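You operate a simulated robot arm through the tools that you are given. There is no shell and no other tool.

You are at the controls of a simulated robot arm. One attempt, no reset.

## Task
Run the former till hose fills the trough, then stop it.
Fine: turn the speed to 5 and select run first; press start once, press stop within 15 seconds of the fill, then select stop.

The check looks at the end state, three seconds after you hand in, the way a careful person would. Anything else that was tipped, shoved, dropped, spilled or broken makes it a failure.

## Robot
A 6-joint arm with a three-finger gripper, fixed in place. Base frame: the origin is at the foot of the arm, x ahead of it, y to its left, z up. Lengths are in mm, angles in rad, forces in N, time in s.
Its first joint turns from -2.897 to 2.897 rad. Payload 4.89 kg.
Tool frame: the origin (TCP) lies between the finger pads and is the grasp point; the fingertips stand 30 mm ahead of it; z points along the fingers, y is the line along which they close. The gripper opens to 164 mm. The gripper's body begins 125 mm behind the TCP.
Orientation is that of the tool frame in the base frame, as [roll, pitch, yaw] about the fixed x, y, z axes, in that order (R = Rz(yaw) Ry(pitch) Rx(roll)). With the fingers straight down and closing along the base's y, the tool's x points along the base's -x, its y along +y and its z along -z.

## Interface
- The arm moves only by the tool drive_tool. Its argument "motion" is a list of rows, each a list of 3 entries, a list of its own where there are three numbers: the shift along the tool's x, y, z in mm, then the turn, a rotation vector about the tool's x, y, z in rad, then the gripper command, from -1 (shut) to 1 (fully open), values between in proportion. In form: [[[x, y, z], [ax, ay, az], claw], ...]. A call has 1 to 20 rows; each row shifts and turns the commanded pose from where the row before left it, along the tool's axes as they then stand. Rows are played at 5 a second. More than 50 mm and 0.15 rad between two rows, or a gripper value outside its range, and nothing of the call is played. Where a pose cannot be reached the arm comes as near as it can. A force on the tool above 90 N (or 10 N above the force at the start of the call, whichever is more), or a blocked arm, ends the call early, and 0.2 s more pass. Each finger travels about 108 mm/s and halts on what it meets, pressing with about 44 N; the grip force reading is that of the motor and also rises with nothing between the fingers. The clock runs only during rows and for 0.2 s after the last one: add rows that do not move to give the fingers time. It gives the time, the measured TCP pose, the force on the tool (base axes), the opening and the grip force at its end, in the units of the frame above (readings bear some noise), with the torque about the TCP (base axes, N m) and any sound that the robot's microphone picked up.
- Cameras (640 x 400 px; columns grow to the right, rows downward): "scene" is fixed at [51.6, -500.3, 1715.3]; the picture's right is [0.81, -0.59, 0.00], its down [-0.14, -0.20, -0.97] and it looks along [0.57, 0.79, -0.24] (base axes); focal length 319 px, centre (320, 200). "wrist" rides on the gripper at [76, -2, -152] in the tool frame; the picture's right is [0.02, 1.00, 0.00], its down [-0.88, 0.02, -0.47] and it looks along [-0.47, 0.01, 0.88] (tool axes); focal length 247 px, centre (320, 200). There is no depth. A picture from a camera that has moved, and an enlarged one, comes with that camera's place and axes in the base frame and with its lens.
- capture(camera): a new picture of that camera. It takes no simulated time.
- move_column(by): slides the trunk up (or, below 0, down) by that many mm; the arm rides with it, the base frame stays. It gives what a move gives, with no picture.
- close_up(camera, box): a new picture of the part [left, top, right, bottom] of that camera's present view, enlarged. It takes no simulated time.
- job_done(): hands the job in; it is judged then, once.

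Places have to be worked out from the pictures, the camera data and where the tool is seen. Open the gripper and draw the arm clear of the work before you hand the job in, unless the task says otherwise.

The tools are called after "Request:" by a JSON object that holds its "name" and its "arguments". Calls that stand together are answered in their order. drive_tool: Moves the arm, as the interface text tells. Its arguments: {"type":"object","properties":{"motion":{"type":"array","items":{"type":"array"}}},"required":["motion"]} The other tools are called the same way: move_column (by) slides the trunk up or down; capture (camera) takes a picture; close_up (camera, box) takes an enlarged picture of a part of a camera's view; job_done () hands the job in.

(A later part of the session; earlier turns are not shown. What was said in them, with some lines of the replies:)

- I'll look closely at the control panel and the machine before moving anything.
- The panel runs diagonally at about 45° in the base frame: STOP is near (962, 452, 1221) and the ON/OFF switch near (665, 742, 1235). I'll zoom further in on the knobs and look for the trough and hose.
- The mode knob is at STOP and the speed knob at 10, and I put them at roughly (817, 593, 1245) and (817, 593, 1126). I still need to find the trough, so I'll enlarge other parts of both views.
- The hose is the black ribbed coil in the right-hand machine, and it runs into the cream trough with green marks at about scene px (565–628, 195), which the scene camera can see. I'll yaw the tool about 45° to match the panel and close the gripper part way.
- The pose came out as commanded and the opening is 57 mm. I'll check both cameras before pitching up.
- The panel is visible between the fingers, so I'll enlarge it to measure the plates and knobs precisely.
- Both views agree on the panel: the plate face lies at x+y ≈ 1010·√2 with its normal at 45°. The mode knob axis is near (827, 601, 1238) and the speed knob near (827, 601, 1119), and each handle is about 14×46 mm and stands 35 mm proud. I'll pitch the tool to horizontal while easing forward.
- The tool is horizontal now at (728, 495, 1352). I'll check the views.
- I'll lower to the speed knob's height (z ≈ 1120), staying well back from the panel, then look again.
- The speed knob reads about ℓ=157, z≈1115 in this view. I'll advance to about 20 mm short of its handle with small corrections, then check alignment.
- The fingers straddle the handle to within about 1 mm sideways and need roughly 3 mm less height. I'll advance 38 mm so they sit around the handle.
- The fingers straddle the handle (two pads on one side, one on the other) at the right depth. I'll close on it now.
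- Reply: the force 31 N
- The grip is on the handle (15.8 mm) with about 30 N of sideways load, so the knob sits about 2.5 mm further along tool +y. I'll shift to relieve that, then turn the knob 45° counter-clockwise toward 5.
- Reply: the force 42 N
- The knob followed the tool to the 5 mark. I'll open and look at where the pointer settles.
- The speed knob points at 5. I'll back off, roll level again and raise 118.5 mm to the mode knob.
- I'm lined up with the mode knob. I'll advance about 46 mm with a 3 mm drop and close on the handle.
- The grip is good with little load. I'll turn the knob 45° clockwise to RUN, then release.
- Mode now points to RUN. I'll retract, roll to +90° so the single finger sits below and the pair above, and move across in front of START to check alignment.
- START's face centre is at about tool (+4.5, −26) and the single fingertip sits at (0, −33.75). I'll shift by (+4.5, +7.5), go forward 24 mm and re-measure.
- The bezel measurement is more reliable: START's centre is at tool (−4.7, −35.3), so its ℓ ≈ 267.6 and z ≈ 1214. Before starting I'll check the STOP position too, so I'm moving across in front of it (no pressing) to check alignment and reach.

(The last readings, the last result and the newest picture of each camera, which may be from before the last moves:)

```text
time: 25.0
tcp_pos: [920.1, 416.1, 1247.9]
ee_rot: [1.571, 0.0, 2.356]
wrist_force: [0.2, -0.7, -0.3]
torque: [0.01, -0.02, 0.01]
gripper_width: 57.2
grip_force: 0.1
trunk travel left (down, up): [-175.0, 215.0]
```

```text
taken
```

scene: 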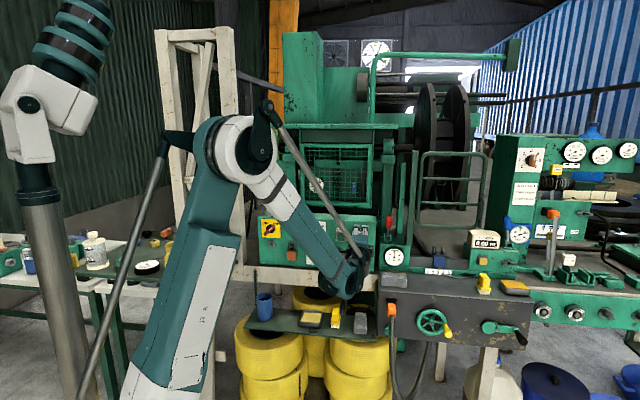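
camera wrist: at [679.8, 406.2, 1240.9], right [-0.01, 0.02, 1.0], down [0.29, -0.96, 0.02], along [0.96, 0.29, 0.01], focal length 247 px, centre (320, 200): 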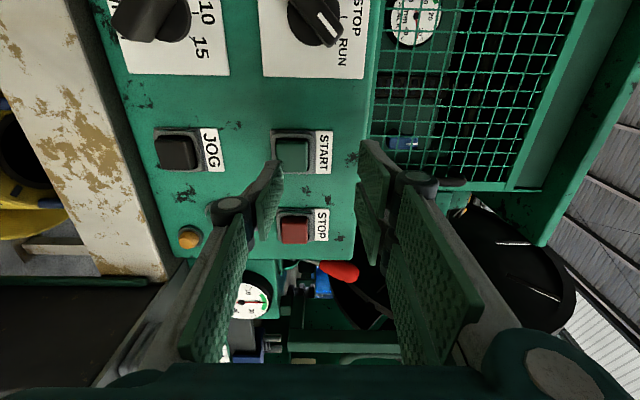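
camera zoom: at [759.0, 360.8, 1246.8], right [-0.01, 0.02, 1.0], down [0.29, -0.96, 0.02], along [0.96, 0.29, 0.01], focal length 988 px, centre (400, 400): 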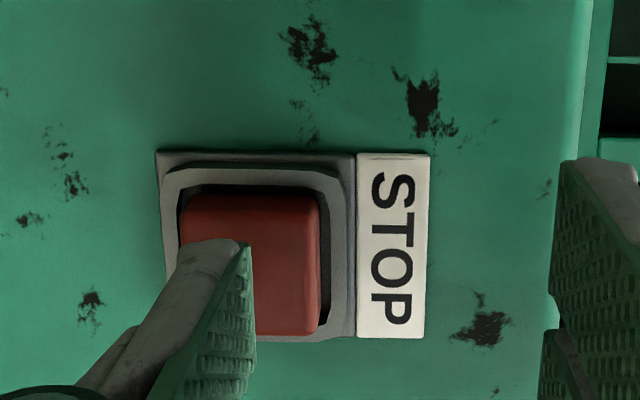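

STOP is aligned at this pose, with its bezel centre within about 1 mm of the fingertip axis. I'll go back 89.3 mm to START, approach to a few mm short of the button, and take a baseline of the trough.

Request:
{"name": "drive_tool", "arguments": {"motion": [[[22.3, 0, 0], [0, 0, 0], -0.3], [[22.3, 0, 0], [0, 0, 0], -0.3], [[22.3, 0, 0], [0, 0, 0], -0.3], [[22.4, 0, 0], [0, 0, 0], -0.3], [[0, 0, 8], [0, 0, 0], -0.3], [[0, 0, 8], [0, 0, 0], -0.3], [[0, 0, 0], [0, 0, 0], -0.3]]}}

Request:
{"name": "close_up", "arguments": {"camera": "wrist", "box": [220, 100, 380, 200]}}

Request:
{"name": "close_up", "arguments": {"camera": "scene", "box": [480, 130, 640, 260]}}

```text
time: 26.6
tcp_pos: [868.4, 491.7, 1249.2]
ee_rot: [1.57, 0.001, 2.357]
wrist_force: [-0.2, -0.4, 0.0]
torque: [0.02, 0.01, 0.05]
gripper_width: 57.5
grip_force: 0.0
trunk travel left (down, up): [-175.0, 215.0]
```

```text
4.00 times, centred on (300, 150) of wrist
camera zoom: at [706.8, 435.4, 1246.8], right [-0.01, 0.02, 1.0], down [0.29, -0.96, 0.02], along [0.96, 0.29, 0.01], focal length 988 px, centre (400, 400)
```

zoom: 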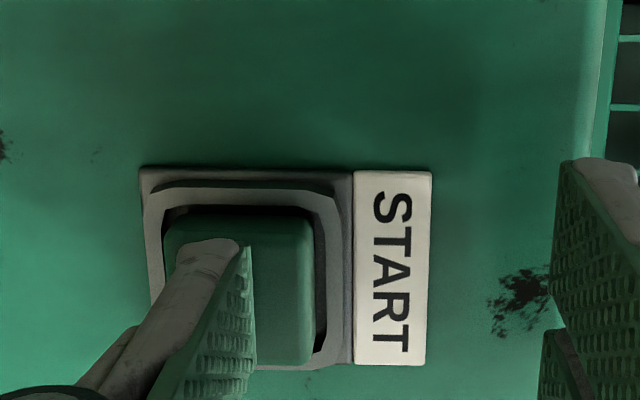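

```text
3.08 times, centred on (560, 195) of scene
camera zoom: at [51.6, -500.3, 1715.3], right [0.81, -0.59, 0.0], down [-0.14, -0.2, -0.97], along [0.57, 0.79, -0.24], focal length 980 px, centre (-418, 215)
```

zoom: 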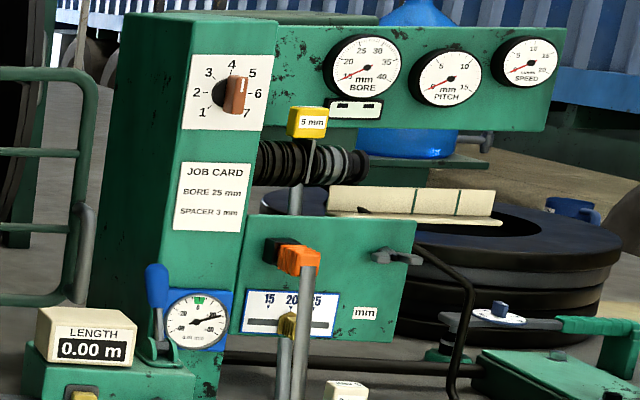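

The fingertip is centred on START about 7 mm away. I'll ease forward in small steps and watch the force.

Request:
{"name": "drive_tool", "arguments": {"motion": [[[0, 0, 2], [0, 0, 0], -0.3], [[0, 0, 2], [0, 0, 0], -0.3], [[0, 0, 2], [0, 0, 0], -0.3], [[0, 0, 0], [0, 0, 0], -0.3]]}}

```text
time: 27.6
tcp_pos: [872.2, 495.3, 1249.9]
ee_rot: [1.57, -0.001, 2.357]
wrist_force: [1.0, -0.7, -0.3]
torque: [-0.03, 0.0, 0.03]
gripper_width: 57.3
grip_force: 0.1
trunk travel left (down, up): [-175.0, 215.0]
```

There's no contact yet with the tip at about U=997, so I'll keep going in 2 mm steps.

Request:
{"name": "drive_tool", "arguments": {"motion": [[[0, 0, 2], [0, 0, 0], -0.3], [[0, 0, 2], [0, 0, 0], -0.3], [[0, 0, 0], [0, 0, 0], -0.3]]}}

```text
time: 28.4
tcp_pos: [876.1, 498.8, 1248.6]
ee_rot: [1.57, 0.001, 2.355]
wrist_force: [-2.6, -0.5, -1.0]
torque: [-0.05, 0.1, 0.0]
gripper_width: 57.7
grip_force: 0.4
trunk travel left (down, up): [-175.0, 215.0]
```

There's a slight force of about 2.6 N, likely first contact with the button. I'll push 2 mm more.

Request:
{"name": "drive_tool", "arguments": {"motion": [[[0, 0, 2], [0, 0, 0], -0.3], [[0, 0, 0], [0, 0, 0], -0.3]]}}

Request:
{"name": "close_up", "arguments": {"camera": "wrist", "box": [220, 100, 380, 200]}}

Request:
{"name": "close_up", "arguments": {"camera": "scene", "box": [480, 130, 640, 260]}}

```text
time: 29.0
tcp_pos: [876.3, 499.2, 1248.1]
ee_rot: [1.571, -0.001, 2.355]
wrist_force: [-1.7, -2.7, -0.4]
torque: [-0.06, 0.03, -0.02]
gripper_width: 57.8
grip_force: 0.7
trunk travel left (down, up): [-175.0, 215.0]
```

```text
4.00 times, centred on (300, 150) of wrist
camera zoom: at [715.2, 443.8, 1247.0], right [-0.02, 0.02, 1.0], down [0.29, -0.96, 0.02], along [0.96, 0.29, 0.01], focal length 988 px, centre (400, 400)
```

zoom: 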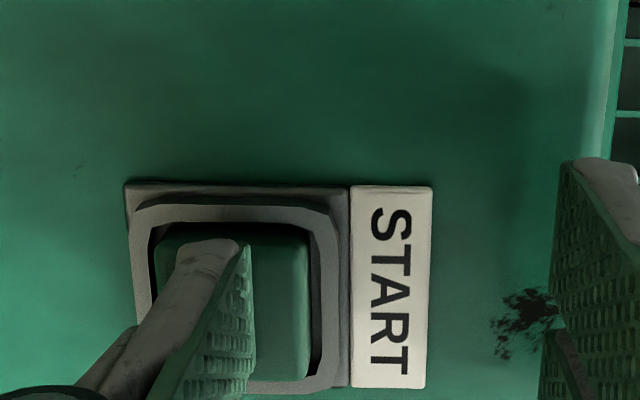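

```text
3.08 times, centred on (560, 195) of scene
camera zoom: at [51.6, -500.3, 1715.3], right [0.81, -0.59, 0.0], down [-0.14, -0.2, -0.97], along [0.57, 0.79, -0.24], focal length 980 px, centre (-418, 215)
```

zoom: 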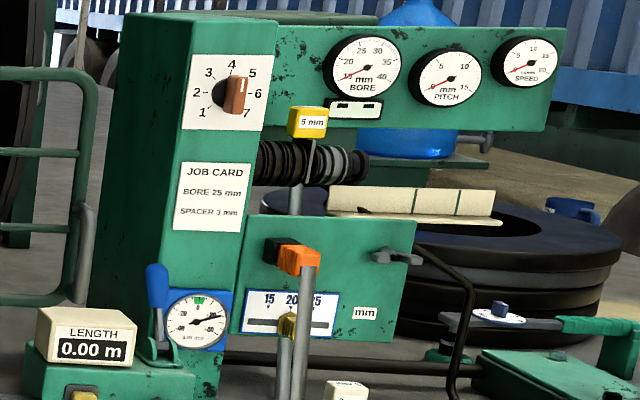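

The finger is on the button with about 3 N and the machine has not started. I'll push further.

Request:
{"name": "drive_tool", "arguments": {"motion": [[[0, 0, 2], [0, 0, 0], -0.3], [[0, 0, 0], [0, 0, 0], -0.3]]}}

Request:
{"name": "close_up", "arguments": {"camera": "scene", "box": [480, 130, 640, 260]}}

```text
time: 29.6
tcp_pos: [877.9, 501.4, 1248.7]
ee_rot: [1.572, 0.0, 2.354]
wrist_force: [-2.3, -2.8, -0.4]
torque: [-0.09, 0.12, 0.01]
gripper_width: 57.8
grip_force: 0.5
trunk travel left (down, up): [-175.0, 215.0]
```

```text
3.08 times, centred on (560, 195) of scene
camera zoom: at [51.6, -500.3, 1715.3], right [0.81, -0.59, 0.0], down [-0.14, -0.2, -0.97], along [0.57, 0.79, -0.24], focal length 980 px, centre (-418, 215)
```

zoom: 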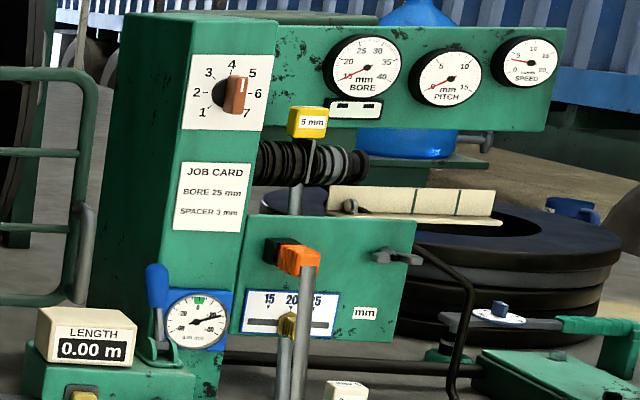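

It has started: the SPEED needle moved to about 5 and a hose end appeared in the trough. I'll retract straight off the button and shift across to STOP.

Request:
{"name": "drive_tool", "arguments": {"motion": [[[0, 0, -10], [0, 0, 0], -0.3], [[0, 0, -10], [0, 0, 0], -0.3], [[-44.6, 0, 0], [0, 0, 0], -0.3], [[-44.7, 0, 0], [0, 0, 0], -0.3]]}}

Request:
{"name": "close_up", "arguments": {"camera": "scene", "box": [480, 130, 640, 260]}}

Request:
{"name": "close_up", "arguments": {"camera": "wrist", "box": [220, 100, 380, 200]}}

```text
time: 30.6
tcp_pos: [925.1, 424.2, 1249.0]
ee_rot: [1.57, 0.001, 2.358]
wrist_force: [-1.8, 0.9, 1.7]
torque: [-0.07, 0.08, -0.38]
gripper_width: 57.6
grip_force: 0.0
trunk travel left (down, up): [-175.0, 215.0]
```

```text
3.08 times, centred on (560, 195) of scene
camera zoom: at [51.6, -500.3, 1715.3], right [0.81, -0.59, 0.0], down [-0.14, -0.2, -0.97], along [0.57, 0.79, -0.24], focal length 980 px, centre (-418, 215)
```

zoom: 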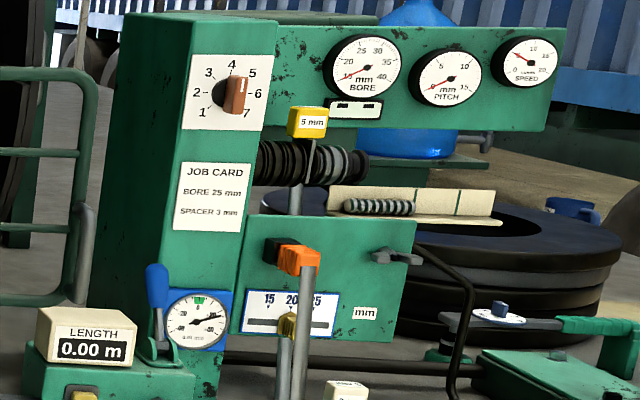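

```text
4.00 times, centred on (300, 150) of wrist
camera zoom: at [764.3, 369.1, 1247.3], right [-0.02, 0.02, 1.0], down [0.29, -0.96, 0.02], along [0.96, 0.29, 0.01], focal length 988 px, centre (400, 400)
```

zoom: 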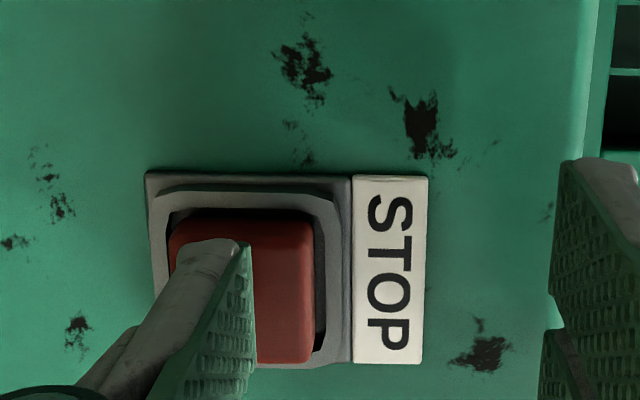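

The hose is growing fast, with its tip at the first green mark. I'll advance to just short of STOP and check again.

Request:
{"name": "drive_tool", "arguments": {"motion": [[[0, 0, 6], [0, 0, 0], -0.3], [[0, 0, 6], [0, 0, 0], -0.3]]}}

Request:
{"name": "close_up", "arguments": {"camera": "scene", "box": [540, 160, 640, 220]}}

Request:
{"name": "close_up", "arguments": {"camera": "wrist", "box": [220, 100, 380, 200]}}

```text
time: 31.2
tcp_pos: [935.2, 430.9, 1250.0]
ee_rot: [1.57, 0.001, 2.357]
wrist_force: [-0.8, -1.2, 1.0]
torque: [-0.05, 0.02, 0.03]
gripper_width: 57.5
grip_force: 0.1
trunk travel left (down, up): [-175.0, 215.0]
```

```text
6.40 times, centred on (590, 190) of scene
camera zoom: at [51.6, -500.3, 1715.3], right [0.81, -0.59, 0.0], down [-0.14, -0.2, -0.97], along [0.57, 0.79, -0.24], focal length 2039 px, centre (-1408, 264)
```

zoom: 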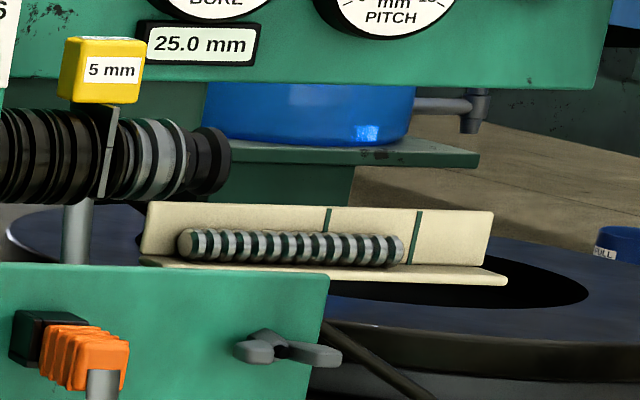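

```text
4.00 times, centred on (300, 150) of wrist
camera zoom: at [774.5, 376.1, 1247.0], right [-0.02, 0.02, 1.0], down [0.29, -0.96, 0.02], along [0.96, 0.29, 0.01], focal length 988 px, centre (400, 400)
```

zoom: 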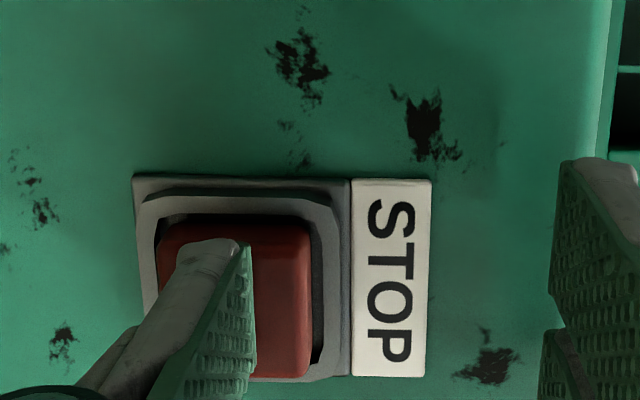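

The hose tip is past the first mark and close to the second, about 0.7 s from the end at this rate. I'll hold for a moment and look again.

Request:
{"name": "drive_tool", "arguments": {"motion": [[[0, 0, 0], [0, 0, 0], -0.3], [[0, 0, 0], [0, 0, 0], -0.3]]}}

Request:
{"name": "close_up", "arguments": {"camera": "scene", "box": [540, 160, 640, 220]}}

Request:
{"name": "close_up", "arguments": {"camera": "scene", "box": [330, 210, 530, 290]}}

```text
time: 31.8
tcp_pos: [935.3, 431.9, 1248.4]
ee_rot: [1.572, 0.001, 2.357]
wrist_force: [-0.7, 0.5, 0.4]
torque: [0.02, 0.02, 0.0]
gripper_width: 57.6
grip_force: 0.1
trunk travel left (down, up): [-175.0, 215.0]
```

```text
6.40 times, centred on (590, 190) of scene
camera zoom: at [51.6, -500.3, 1715.3], right [0.81, -0.59, 0.0], down [-0.14, -0.2, -0.97], along [0.57, 0.79, -0.24], focal length 2039 px, centre (-1408, 264)
```

zoom: 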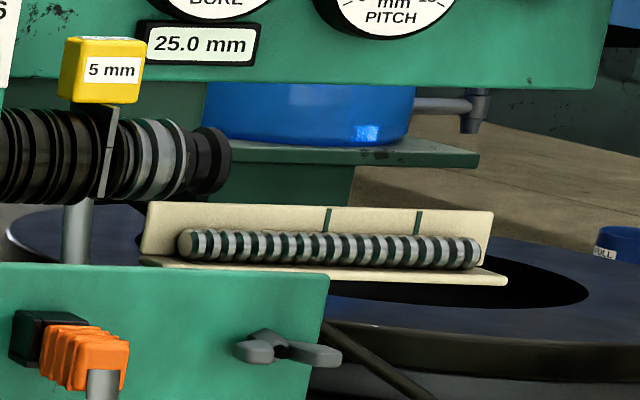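

```text
3.20 times, centred on (430, 250) of scene
camera zoom: at [51.6, -500.3, 1715.3], right [0.81, -0.59, 0.0], down [-0.14, -0.2, -0.97], along [0.57, 0.79, -0.24], focal length 1020 px, centre (-32, 40)
```

zoom: 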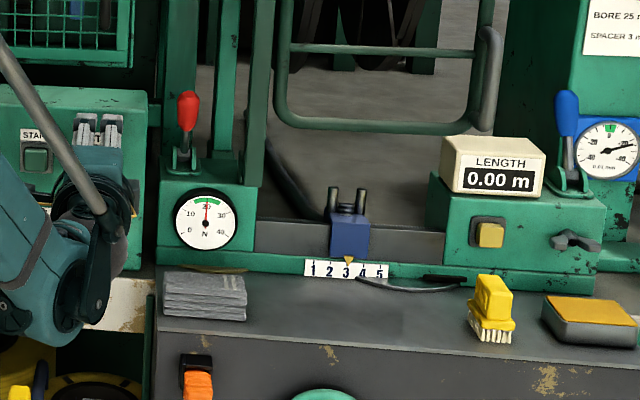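

The tip is at col 480, just short of the trough's end at about 490–505. I'll wait one more short step to be sure it's full.

Request:
{"name": "drive_tool", "arguments": {"motion": [[[0, 0, 0], [0, 0, 0], -0.3], [[0, 0, 0], [0, 0, 0], -0.3]]}}

Request:
{"name": "close_up", "arguments": {"camera": "scene", "box": [540, 160, 640, 220]}}

```text
time: 32.4
tcp_pos: [935.4, 432.1, 1247.9]
ee_rot: [1.569, 0.001, 2.356]
wrist_force: [0.5, 0.8, -0.2]
torque: [-0.02, -0.01, 0.0]
gripper_width: 57.3
grip_force: 0.1
trunk travel left (down, up): [-175.0, 215.0]
```

```text
6.40 times, centred on (590, 190) of scene
camera zoom: at [51.6, -500.3, 1715.3], right [0.81, -0.59, 0.0], down [-0.14, -0.2, -0.97], along [0.57, 0.79, -0.24], focal length 2039 px, centre (-1408, 264)
```

zoom: 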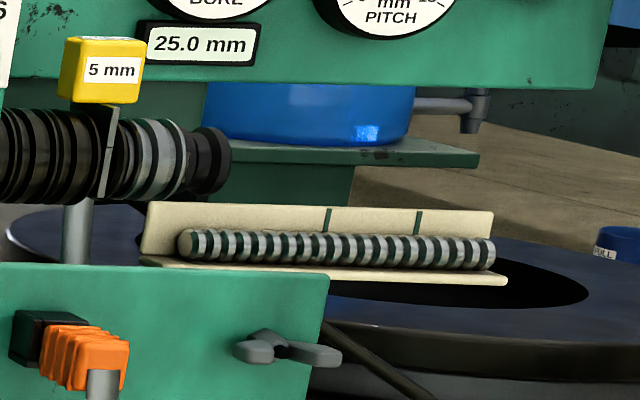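

The tip has stopped growing and is flush with the trough's end, so the trough filled at about 31.9 s. I'll press STOP now in small steps.

Request:
{"name": "drive_tool", "arguments": {"motion": [[[0, 0, 2.5], [0, 0, 0], -0.3], [[0, 0, 2.5], [0, 0, 0], -0.3], [[0, 0, 2.5], [0, 0, 0], -0.3]]}}

Request:
{"name": "close_up", "arguments": {"camera": "scene", "box": [480, 130, 640, 260]}}

```text
time: 33.2
tcp_pos: [939.6, 437.3, 1248.6]
ee_rot: [1.57, 0.002, 2.356]
wrist_force: [-1.9, -2.1, 0.0]
torque: [-0.11, 0.06, -0.01]
gripper_width: 57.4
grip_force: 0.7
trunk travel left (down, up): [-175.0, 215.0]
```

```text
3.08 times, centred on (560, 195) of scene
camera zoom: at [51.6, -500.3, 1715.3], right [0.81, -0.59, 0.0], down [-0.14, -0.2, -0.97], along [0.57, 0.79, -0.24], focal length 980 px, centre (-418, 215)
```

zoom: 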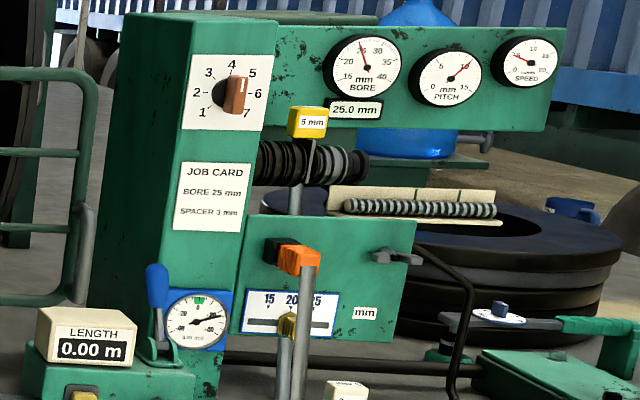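

The finger is in contact at about 3 N and SPEED still reads 5, so STOP hasn't actuated yet. I'll push a few mm more.

Request:
{"name": "drive_tool", "arguments": {"motion": [[[0, 0, 2], [0, 0, 0], -0.3], [[0, 0, 1], [0, 0, 0], -0.3], [[0, 0, 0], [0, 0, 0], -0.3]]}}

Request:
{"name": "close_up", "arguments": {"camera": "scene", "box": [480, 130, 640, 260]}}

Request:
{"name": "close_up", "arguments": {"camera": "wrist", "box": [220, 100, 380, 200]}}

```text
time: 34.0
tcp_pos: [943.2, 438.5, 1248.8]
ee_rot: [1.572, 0.001, 2.356]
wrist_force: [-2.5, -2.7, -0.3]
torque: [-0.12, 0.1, 0.0]
gripper_width: 57.7
grip_force: 0.4
trunk travel left (down, up): [-175.0, 215.0]
```

```text
3.08 times, centred on (560, 195) of scene
camera zoom: at [51.6, -500.3, 1715.3], right [0.81, -0.59, 0.0], down [-0.14, -0.2, -0.97], along [0.57, 0.79, -0.24], focal length 980 px, centre (-418, 215)
```

zoom: 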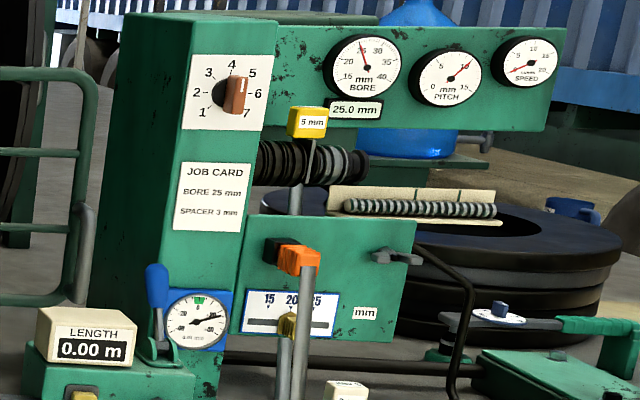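

```text
4.00 times, centred on (300, 150) of wrist
camera zoom: at [781.5, 383.7, 1247.0], right [-0.02, 0.02, 1.0], down [0.29, -0.96, 0.02], along [0.96, 0.29, 0.01], focal length 988 px, centre (400, 400)
```

zoom: 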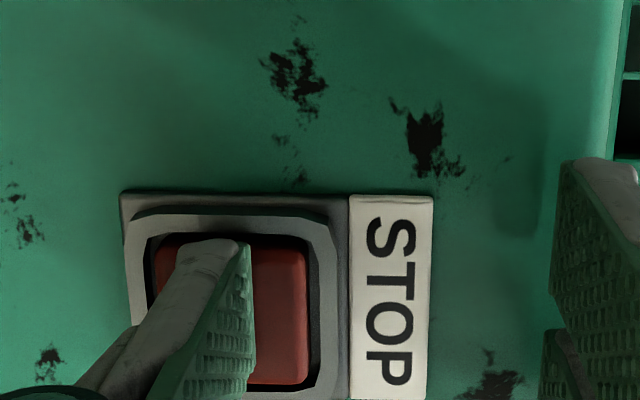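

SPEED has dropped to 0 and the former stopped about 2 s after the fill. I'll retract, return in front of the mode knob and roll back to the RUN angle to grip it.

Request:
{"name": "drive_tool", "arguments": {"motion": [[[0, 0, -15], [0, 0, 0], -0.3], [[0, 0, -15], [0, 0, 0], -0.3], [[0, 0, -14], [0, 0, 0], -0.3], [[0, 0, -14], [0, 0, 0], -0.3], [[40.3, -4, 0], [0, 0, 0], -0.3], [[40.3, -4, 0], [0, 0, 0], -0.3], [[40.3, -4, 0], [0, 0, 0], -0.3], [[40.3, -4, 0], [0, 0, 0], -0.3], [[40.3, -4, 0], [0, 0, 0], -0.3], [[0, 0, 0], [0, 0, -0.131], -0.3], [[0, 0, 0], [0, 0, -0.131], -0.3], [[0, 0, 0], [0, 0, -0.131], -0.3], [[0, 0, 0], [0, 0, -0.131], -0.3], [[0, 0, 0], [0, 0, -0.131], -0.3], [[0, 0, 0], [0, 0, -0.13], -0.3], [[0, 0, 0], [0, 0, 0], -0.3]]}}

Request:
{"name": "close_up", "arguments": {"camera": "wrist", "box": [200, 80, 440, 240]}}

Request:
{"name": "close_up", "arguments": {"camera": "scene", "box": [480, 130, 640, 260]}}

Request:
{"name": "close_up", "arguments": {"camera": "scene", "box": [280, 210, 400, 280]}}

```text
time: 37.4
tcp_pos: [759.5, 541.4, 1227.8]
ee_rot: [1.571, 0.787, 2.356]
wrist_force: [-0.9, 1.4, 0.1]
torque: [0.0, -0.01, -0.02]
gripper_width: 57.6
grip_force: 0.1
trunk travel left (down, up): [-175.0, 215.0]
```

```text
2.50 times, centred on (320, 160) of wrist
camera zoom: at [614.8, 469.0, 1173.4], right [-0.51, 0.51, 0.69], down [0.1, -0.76, 0.64], along [0.85, 0.39, 0.34], focal length 617 px, centre (320, 300)
```

zoom: 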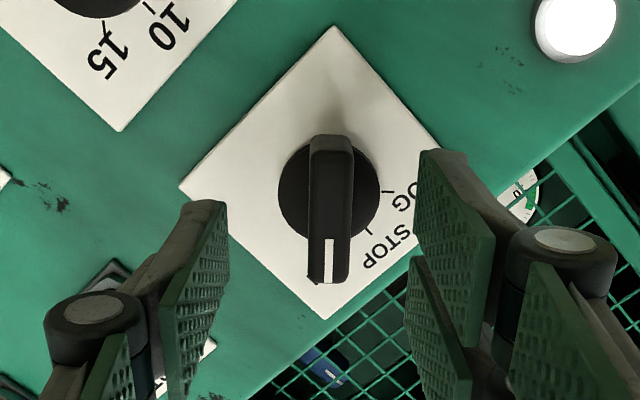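

```text
3.08 times, centred on (560, 195) of scene
camera zoom: at [51.6, -500.3, 1715.3], right [0.81, -0.59, 0.0], down [-0.14, -0.2, -0.97], along [0.57, 0.79, -0.24], focal length 980 px, centre (-418, 215)
```

zoom: 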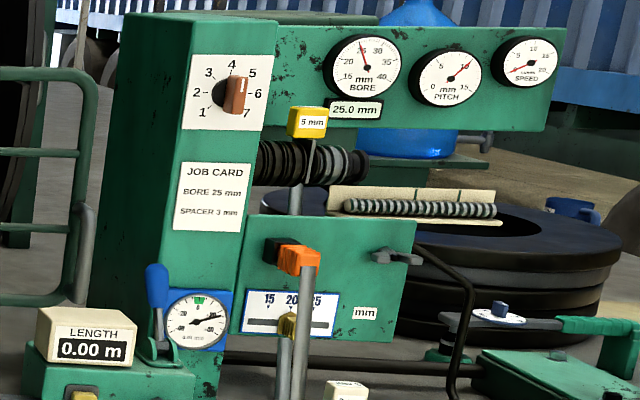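

```text
5.33 times, centred on (340, 245) of scene
camera zoom: at [51.6, -500.3, 1715.3], right [0.81, -0.59, 0.0], down [-0.14, -0.2, -0.97], along [0.57, 0.79, -0.24], focal length 1700 px, centre (213, -40)
```

zoom: 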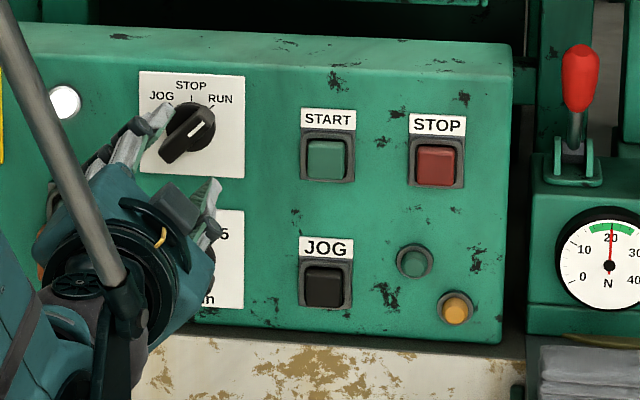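

The machine is stopped, the hose is holding at the trough's end, and the fingers line up with the RUN-angled handle. I'll advance and grip it.

Request:
{"name": "drive_tool", "arguments": {"motion": [[[0, 0, 15], [0, 0, 0], -0.3], [[0, 0, 15], [0, 0, 0], -0.3], [[0, 0, 15], [0, 0, 0], -0.3], [[0, 0, 0], [0, 0, 0], -0.3], [[0, 0, 0], [0, 0, 0], -0.6], [[0, 0, 0], [0, 0, 0], -1], [[0, 0, 0], [0, 0, 0], -1], [[0, 0, 0], [0, 0, 0], -1]]}}

Request:
{"name": "close_up", "arguments": {"camera": "wrist", "box": [200, 80, 440, 240]}}

```text
time: 39.2
tcp_pos: [788.6, 575.1, 1231.5]
ee_rot: [1.569, 0.787, 2.358]
wrist_force: [-2.7, 37.7, 54.7]
torque: [0.69, -1.09, 0.75]
gripper_width: 15.7
grip_force: 45.2
trunk travel left (down, up): [-175.0, 215.0]
```

```text
2.50 times, centred on (320, 160) of wrist
camera zoom: at [644.3, 502.0, 1175.4], right [-0.51, 0.51, 0.69], down [0.1, -0.77, 0.64], along [0.85, 0.39, 0.34], focal length 617 px, centre (320, 300)
```

zoom: 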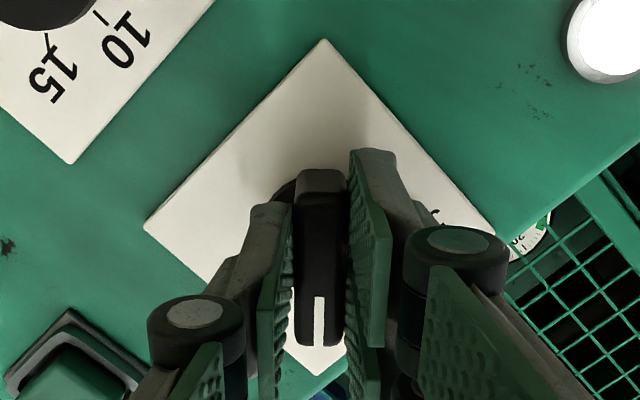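

There's about 66 N of side load along tool +y, meaning I'm about 5 mm off the handle's centre. I'll shift +y to relieve it before turning.

Request:
{"name": "drive_tool", "arguments": {"motion": [[[0, 2, 0], [0, 0, 0], -1], [[0, 2, 0], [0, 0, 0], -1], [[0, 0, 0], [0, 0, 0], -1]]}}

```text
time: 40.0
tcp_pos: [788.3, 574.9, 1231.2]
ee_rot: [1.571, 0.788, 2.355]
wrist_force: [-10.8, 12.4, -1.7]
torque: [0.36, -0.42, -0.22]
gripper_width: 15.8
grip_force: 44.8
trunk travel left (down, up): [-175.0, 215.0]
```

The load is relieved, and the geometry says the knob axis is at z ≈ 1235, about 5 mm up along the handle from my tool axis. I'll open, shift −5 in tool x to coincide with the axis, and re-grip.

Request:
{"name": "drive_tool", "arguments": {"motion": [[[0, 0, 0], [0, 0, 0], -0.4], [[0, 0, 0], [0, 0, 0], -0.4], [[-5, 0, 0], [0, 0, 0], -0.4], [[0, 0, 0], [0, 0, 0], -0.6], [[0, 0, 0], [0, 0, 0], -1], [[0, 0, 0], [0, 0, 0], -1], [[0, 0, 0], [0, 0, 0], -1]]}}

Request:
{"name": "close_up", "arguments": {"camera": "wrist", "box": [200, 80, 440, 240]}}

```text
time: 41.6
tcp_pos: [790.8, 571.3, 1235.0]
ee_rot: [1.572, 0.786, 2.356]
wrist_force: [0.2, -3.1, -3.3]
torque: [0.07, -0.09, -0.23]
gripper_width: 15.7
grip_force: 45.4
trunk travel left (down, up): [-175.0, 215.0]
```

```text
2.50 times, centred on (320, 160) of wrist
camera zoom: at [647.2, 500.0, 1179.9], right [-0.51, 0.51, 0.69], down [0.1, -0.77, 0.64], along [0.85, 0.39, 0.34], focal length 617 px, centre (320, 300)
```

zoom: 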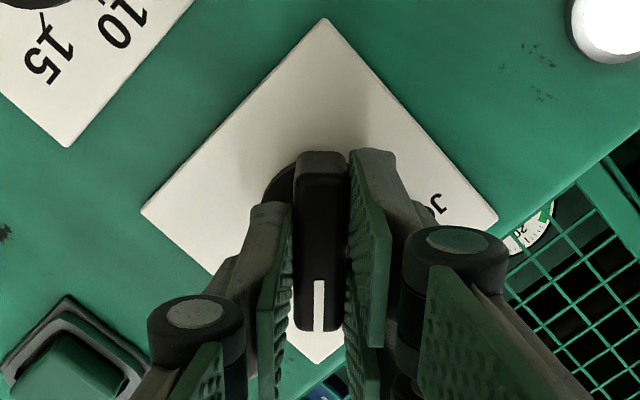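

The re-grip has almost no side load. I'll turn the knob 45° counter-clockwise back to STOP and release.

Request:
{"name": "drive_tool", "arguments": {"motion": [[[0, 0, 0], [0, 0, -0.131], -1], [[0, 0, 0], [0, 0, -0.131], -1], [[0, 0, 0], [0, 0, -0.131], -1], [[0, 0, 0], [0, 0, -0.131], -1], [[0, 0, 0], [0, 0, -0.131], -1], [[0, 0, 0], [0, 0, -0.13], -1], [[0, 0, 0], [0, 0, 0], -1]]}}

Request:
{"name": "close_up", "arguments": {"camera": "wrist", "box": [200, 80, 440, 240]}}

Request:
{"name": "close_up", "arguments": {"camera": "scene", "box": [290, 210, 350, 260]}}

```text
time: 43.2
tcp_pos: [791.0, 572.3, 1235.4]
ee_rot: [-1.708, 1.568, -0.922]
wrist_force: [-1.7, -1.7, 2.2]
torque: [0.09, -0.09, 0.01]
gripper_width: 15.8
grip_force: 45.1
trunk travel left (down, up): [-175.0, 215.0]
```

```text
2.50 times, centred on (320, 160) of wrist
camera zoom: at [685.8, 461.4, 1158.7], right [-0.71, 0.71, -0.02], down [-0.35, -0.32, 0.88], along [0.62, 0.63, 0.47], focal length 617 px, centre (320, 300)
```

zoom: 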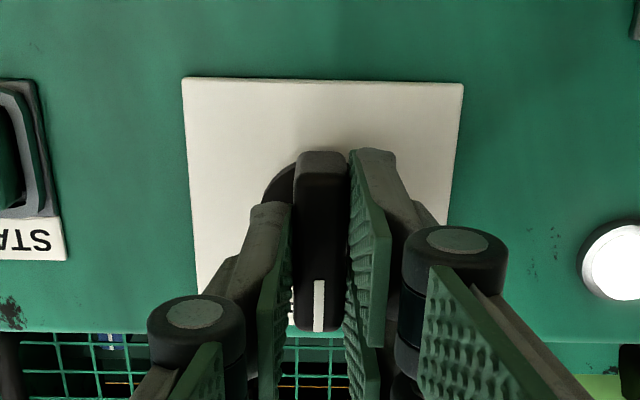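

```text
8.00 times, centred on (320, 235) of scene
camera zoom: at [51.6, -500.3, 1715.3], right [0.81, -0.59, 0.0], down [-0.14, -0.2, -0.97], along [0.57, 0.79, -0.24], focal length 2549 px, centre (320, -80)
```

zoom: 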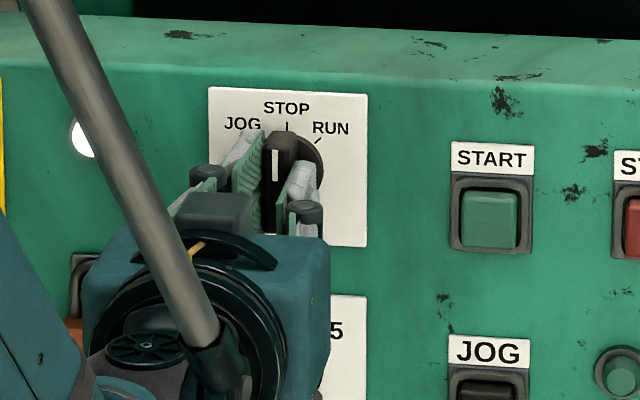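

The knob is back at STOP with almost no load. I'll open and draw straight back from the panel.

Request:
{"name": "drive_tool", "arguments": {"motion": [[[0, 0, 0], [0, 0, 0], -0.3], [[0, 0, 0], [0, 0, 0], -0.3], [[0, 0, 0], [0, 0, 0], -0.3], [[0, 0, -15], [0, 0, 0], -0.3], [[0, 0, -20], [0, 0, 0], -0.3], [[0, 0, -30], [0, 0, 0], -0.3], [[0, 0, -30], [0, 0, 0], -0.3], [[-20, 0, -20], [0, 0, 0], -0.1], [[-30, 0, -10], [0, 0, 0], 0.2], [[-30, 0, 0], [0, 0, 0], 0.4], [[-30, 0, 0], [0, 0, 0], 0.4], [[0, 0, 0], [0, 0, 0], 0.4]]}}

Request:
{"name": "capture", "arguments": {"camera": "scene"}}

Request:
{"name": "close_up", "arguments": {"camera": "scene", "box": [255, 210, 405, 280]}}

Request:
{"name": "close_up", "arguments": {"camera": "scene", "box": [480, 130, 640, 260]}}

Request:
{"name": "capture", "arguments": {"camera": "wrist"}}

```text
time: 45.8
tcp_pos: [703.3, 484.5, 1345.2]
ee_rot: [0.391, 1.57, 1.177]
wrist_force: [0.3, 0.2, 0.3]
torque: [-0.05, 0.01, 0.01]
gripper_width: 114.7
grip_force: 0.1
trunk travel left (down, up): [-175.0, 215.0]
```

```text
taken
```

scene: 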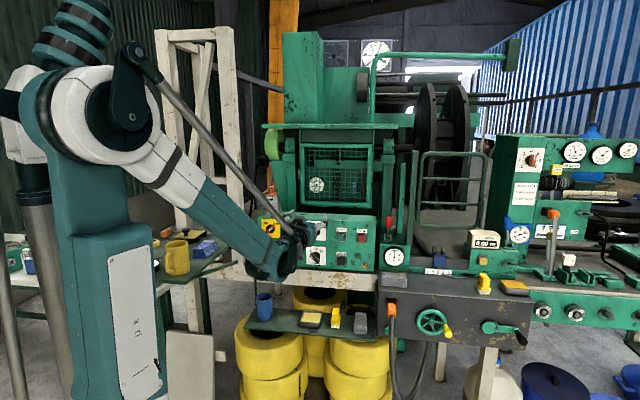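

```text
4.27 times, centred on (330, 245) of scene
camera zoom: at [51.6, -500.3, 1715.3], right [0.81, -0.59, 0.0], down [-0.14, -0.2, -0.97], along [0.57, 0.79, -0.24], focal length 1360 px, centre (277, 8)
```

zoom: 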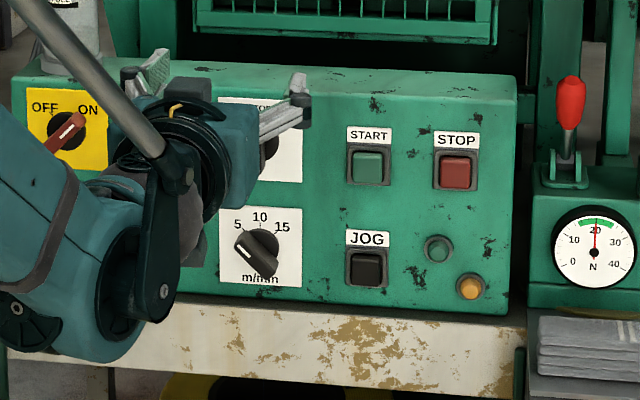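

```text
3.08 times, centred on (560, 195) of scene
camera zoom: at [51.6, -500.3, 1715.3], right [0.81, -0.59, 0.0], down [-0.14, -0.2, -0.97], along [0.57, 0.79, -0.24], focal length 980 px, centre (-418, 215)
```

zoom: 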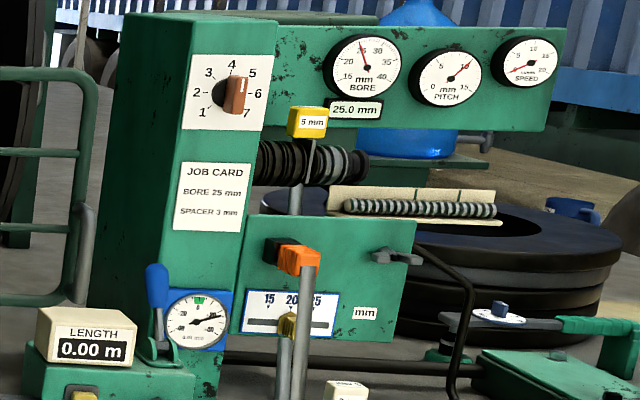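

```text
taken
camera wrist: at [598.0, 373.4, 1268.5], right [-0.71, 0.71, -0.02], down [-0.35, -0.32, 0.88], along [0.62, 0.63, 0.47], focal length 247 px, centre (320, 200)
```

wrist: 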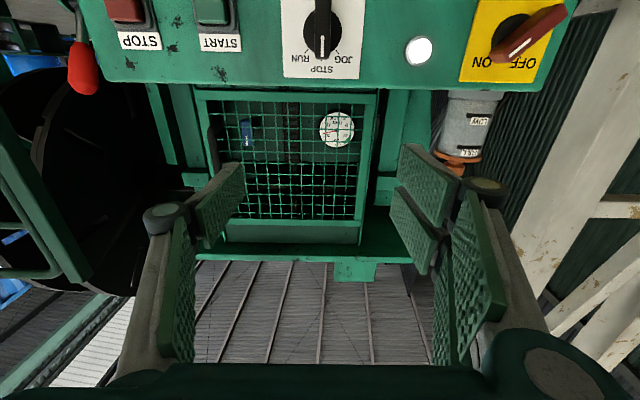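

Mode is at STOP, speed is at 5, the hose fills the trough and SPEED reads 0. I'll back the arm off a little more with the gripper open, then do a last check.

Request:
{"name": "drive_tool", "arguments": {"motion": [[[-30, 0, -15], [0, 0, 0], 0.6], [[-30, 0, -15], [0, 0, 0], 0.8], [[-30, 0, -15], [0, 0, 0], 1], [[0, 0, 0], [0, 0, 0], 1], [[0, 0, 0], [0, 0, 0], 1]]}}

Request:
{"name": "capture", "arguments": {"camera": "scene"}}

Request:
{"name": "close_up", "arguments": {"camera": "scene", "box": [255, 210, 405, 280]}}

```text
time: 47.0
tcp_pos: [671.3, 453.0, 1436.1]
ee_rot: [1.113, 1.57, 1.898]
wrist_force: [-0.5, -0.6, -0.4]
torque: [-0.05, 0.08, -0.02]
gripper_width: 164.0
grip_force: 0.1
trunk travel left (down, up): [-175.0, 215.0]
```

```text
taken
```

scene: 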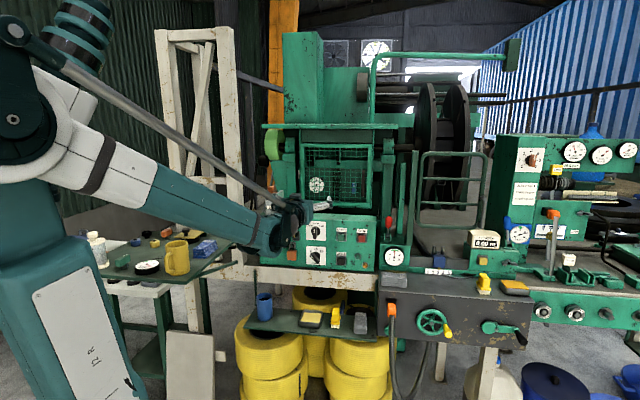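

```text
4.27 times, centred on (330, 245) of scene
camera zoom: at [51.6, -500.3, 1715.3], right [0.81, -0.59, 0.0], down [-0.14, -0.2, -0.97], along [0.57, 0.79, -0.24], focal length 1360 px, centre (277, 8)
```

zoom: 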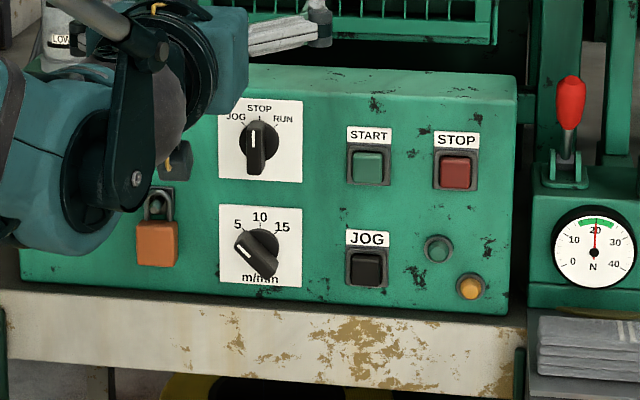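

The selector is at STOP, speed is at 5, the former is stopped with the trough full, nothing else was disturbed, and the arm is clear with the gripper open. I'm handing in the job.

Request:
{"name": "job_done", "arguments": {}}

```text
The job is handed in.
```

The former ran until the hose filled the trough, and I then stopped it. I handed the job in with everything in its final position.

- **Setup:** I turned the speed knob from 10 to 5 and the mode selector from STOP to RUN.
- **Run:** I pressed START once. The SPEED gauge rose to about 5, and the hose reached the trough's end about 2.5 seconds later, at roughly 31.9 s.
- **Stop:** I pressed STOP, and the SPEED gauge was back at 0 by 34.0 s, about 2 seconds after the fill. I then turned the selector back to STOP.

At the last check, the selector was at STOP, speed was at 5 and the trough was full. Nothing looked tipped, moved or spilled. The arm was clear of the panel with the gripper fully open.

I left the other controls alone. The 5 mm spacer block on the machine doesn't match the job card's 3 mm, but changing it wasn't part of this task.
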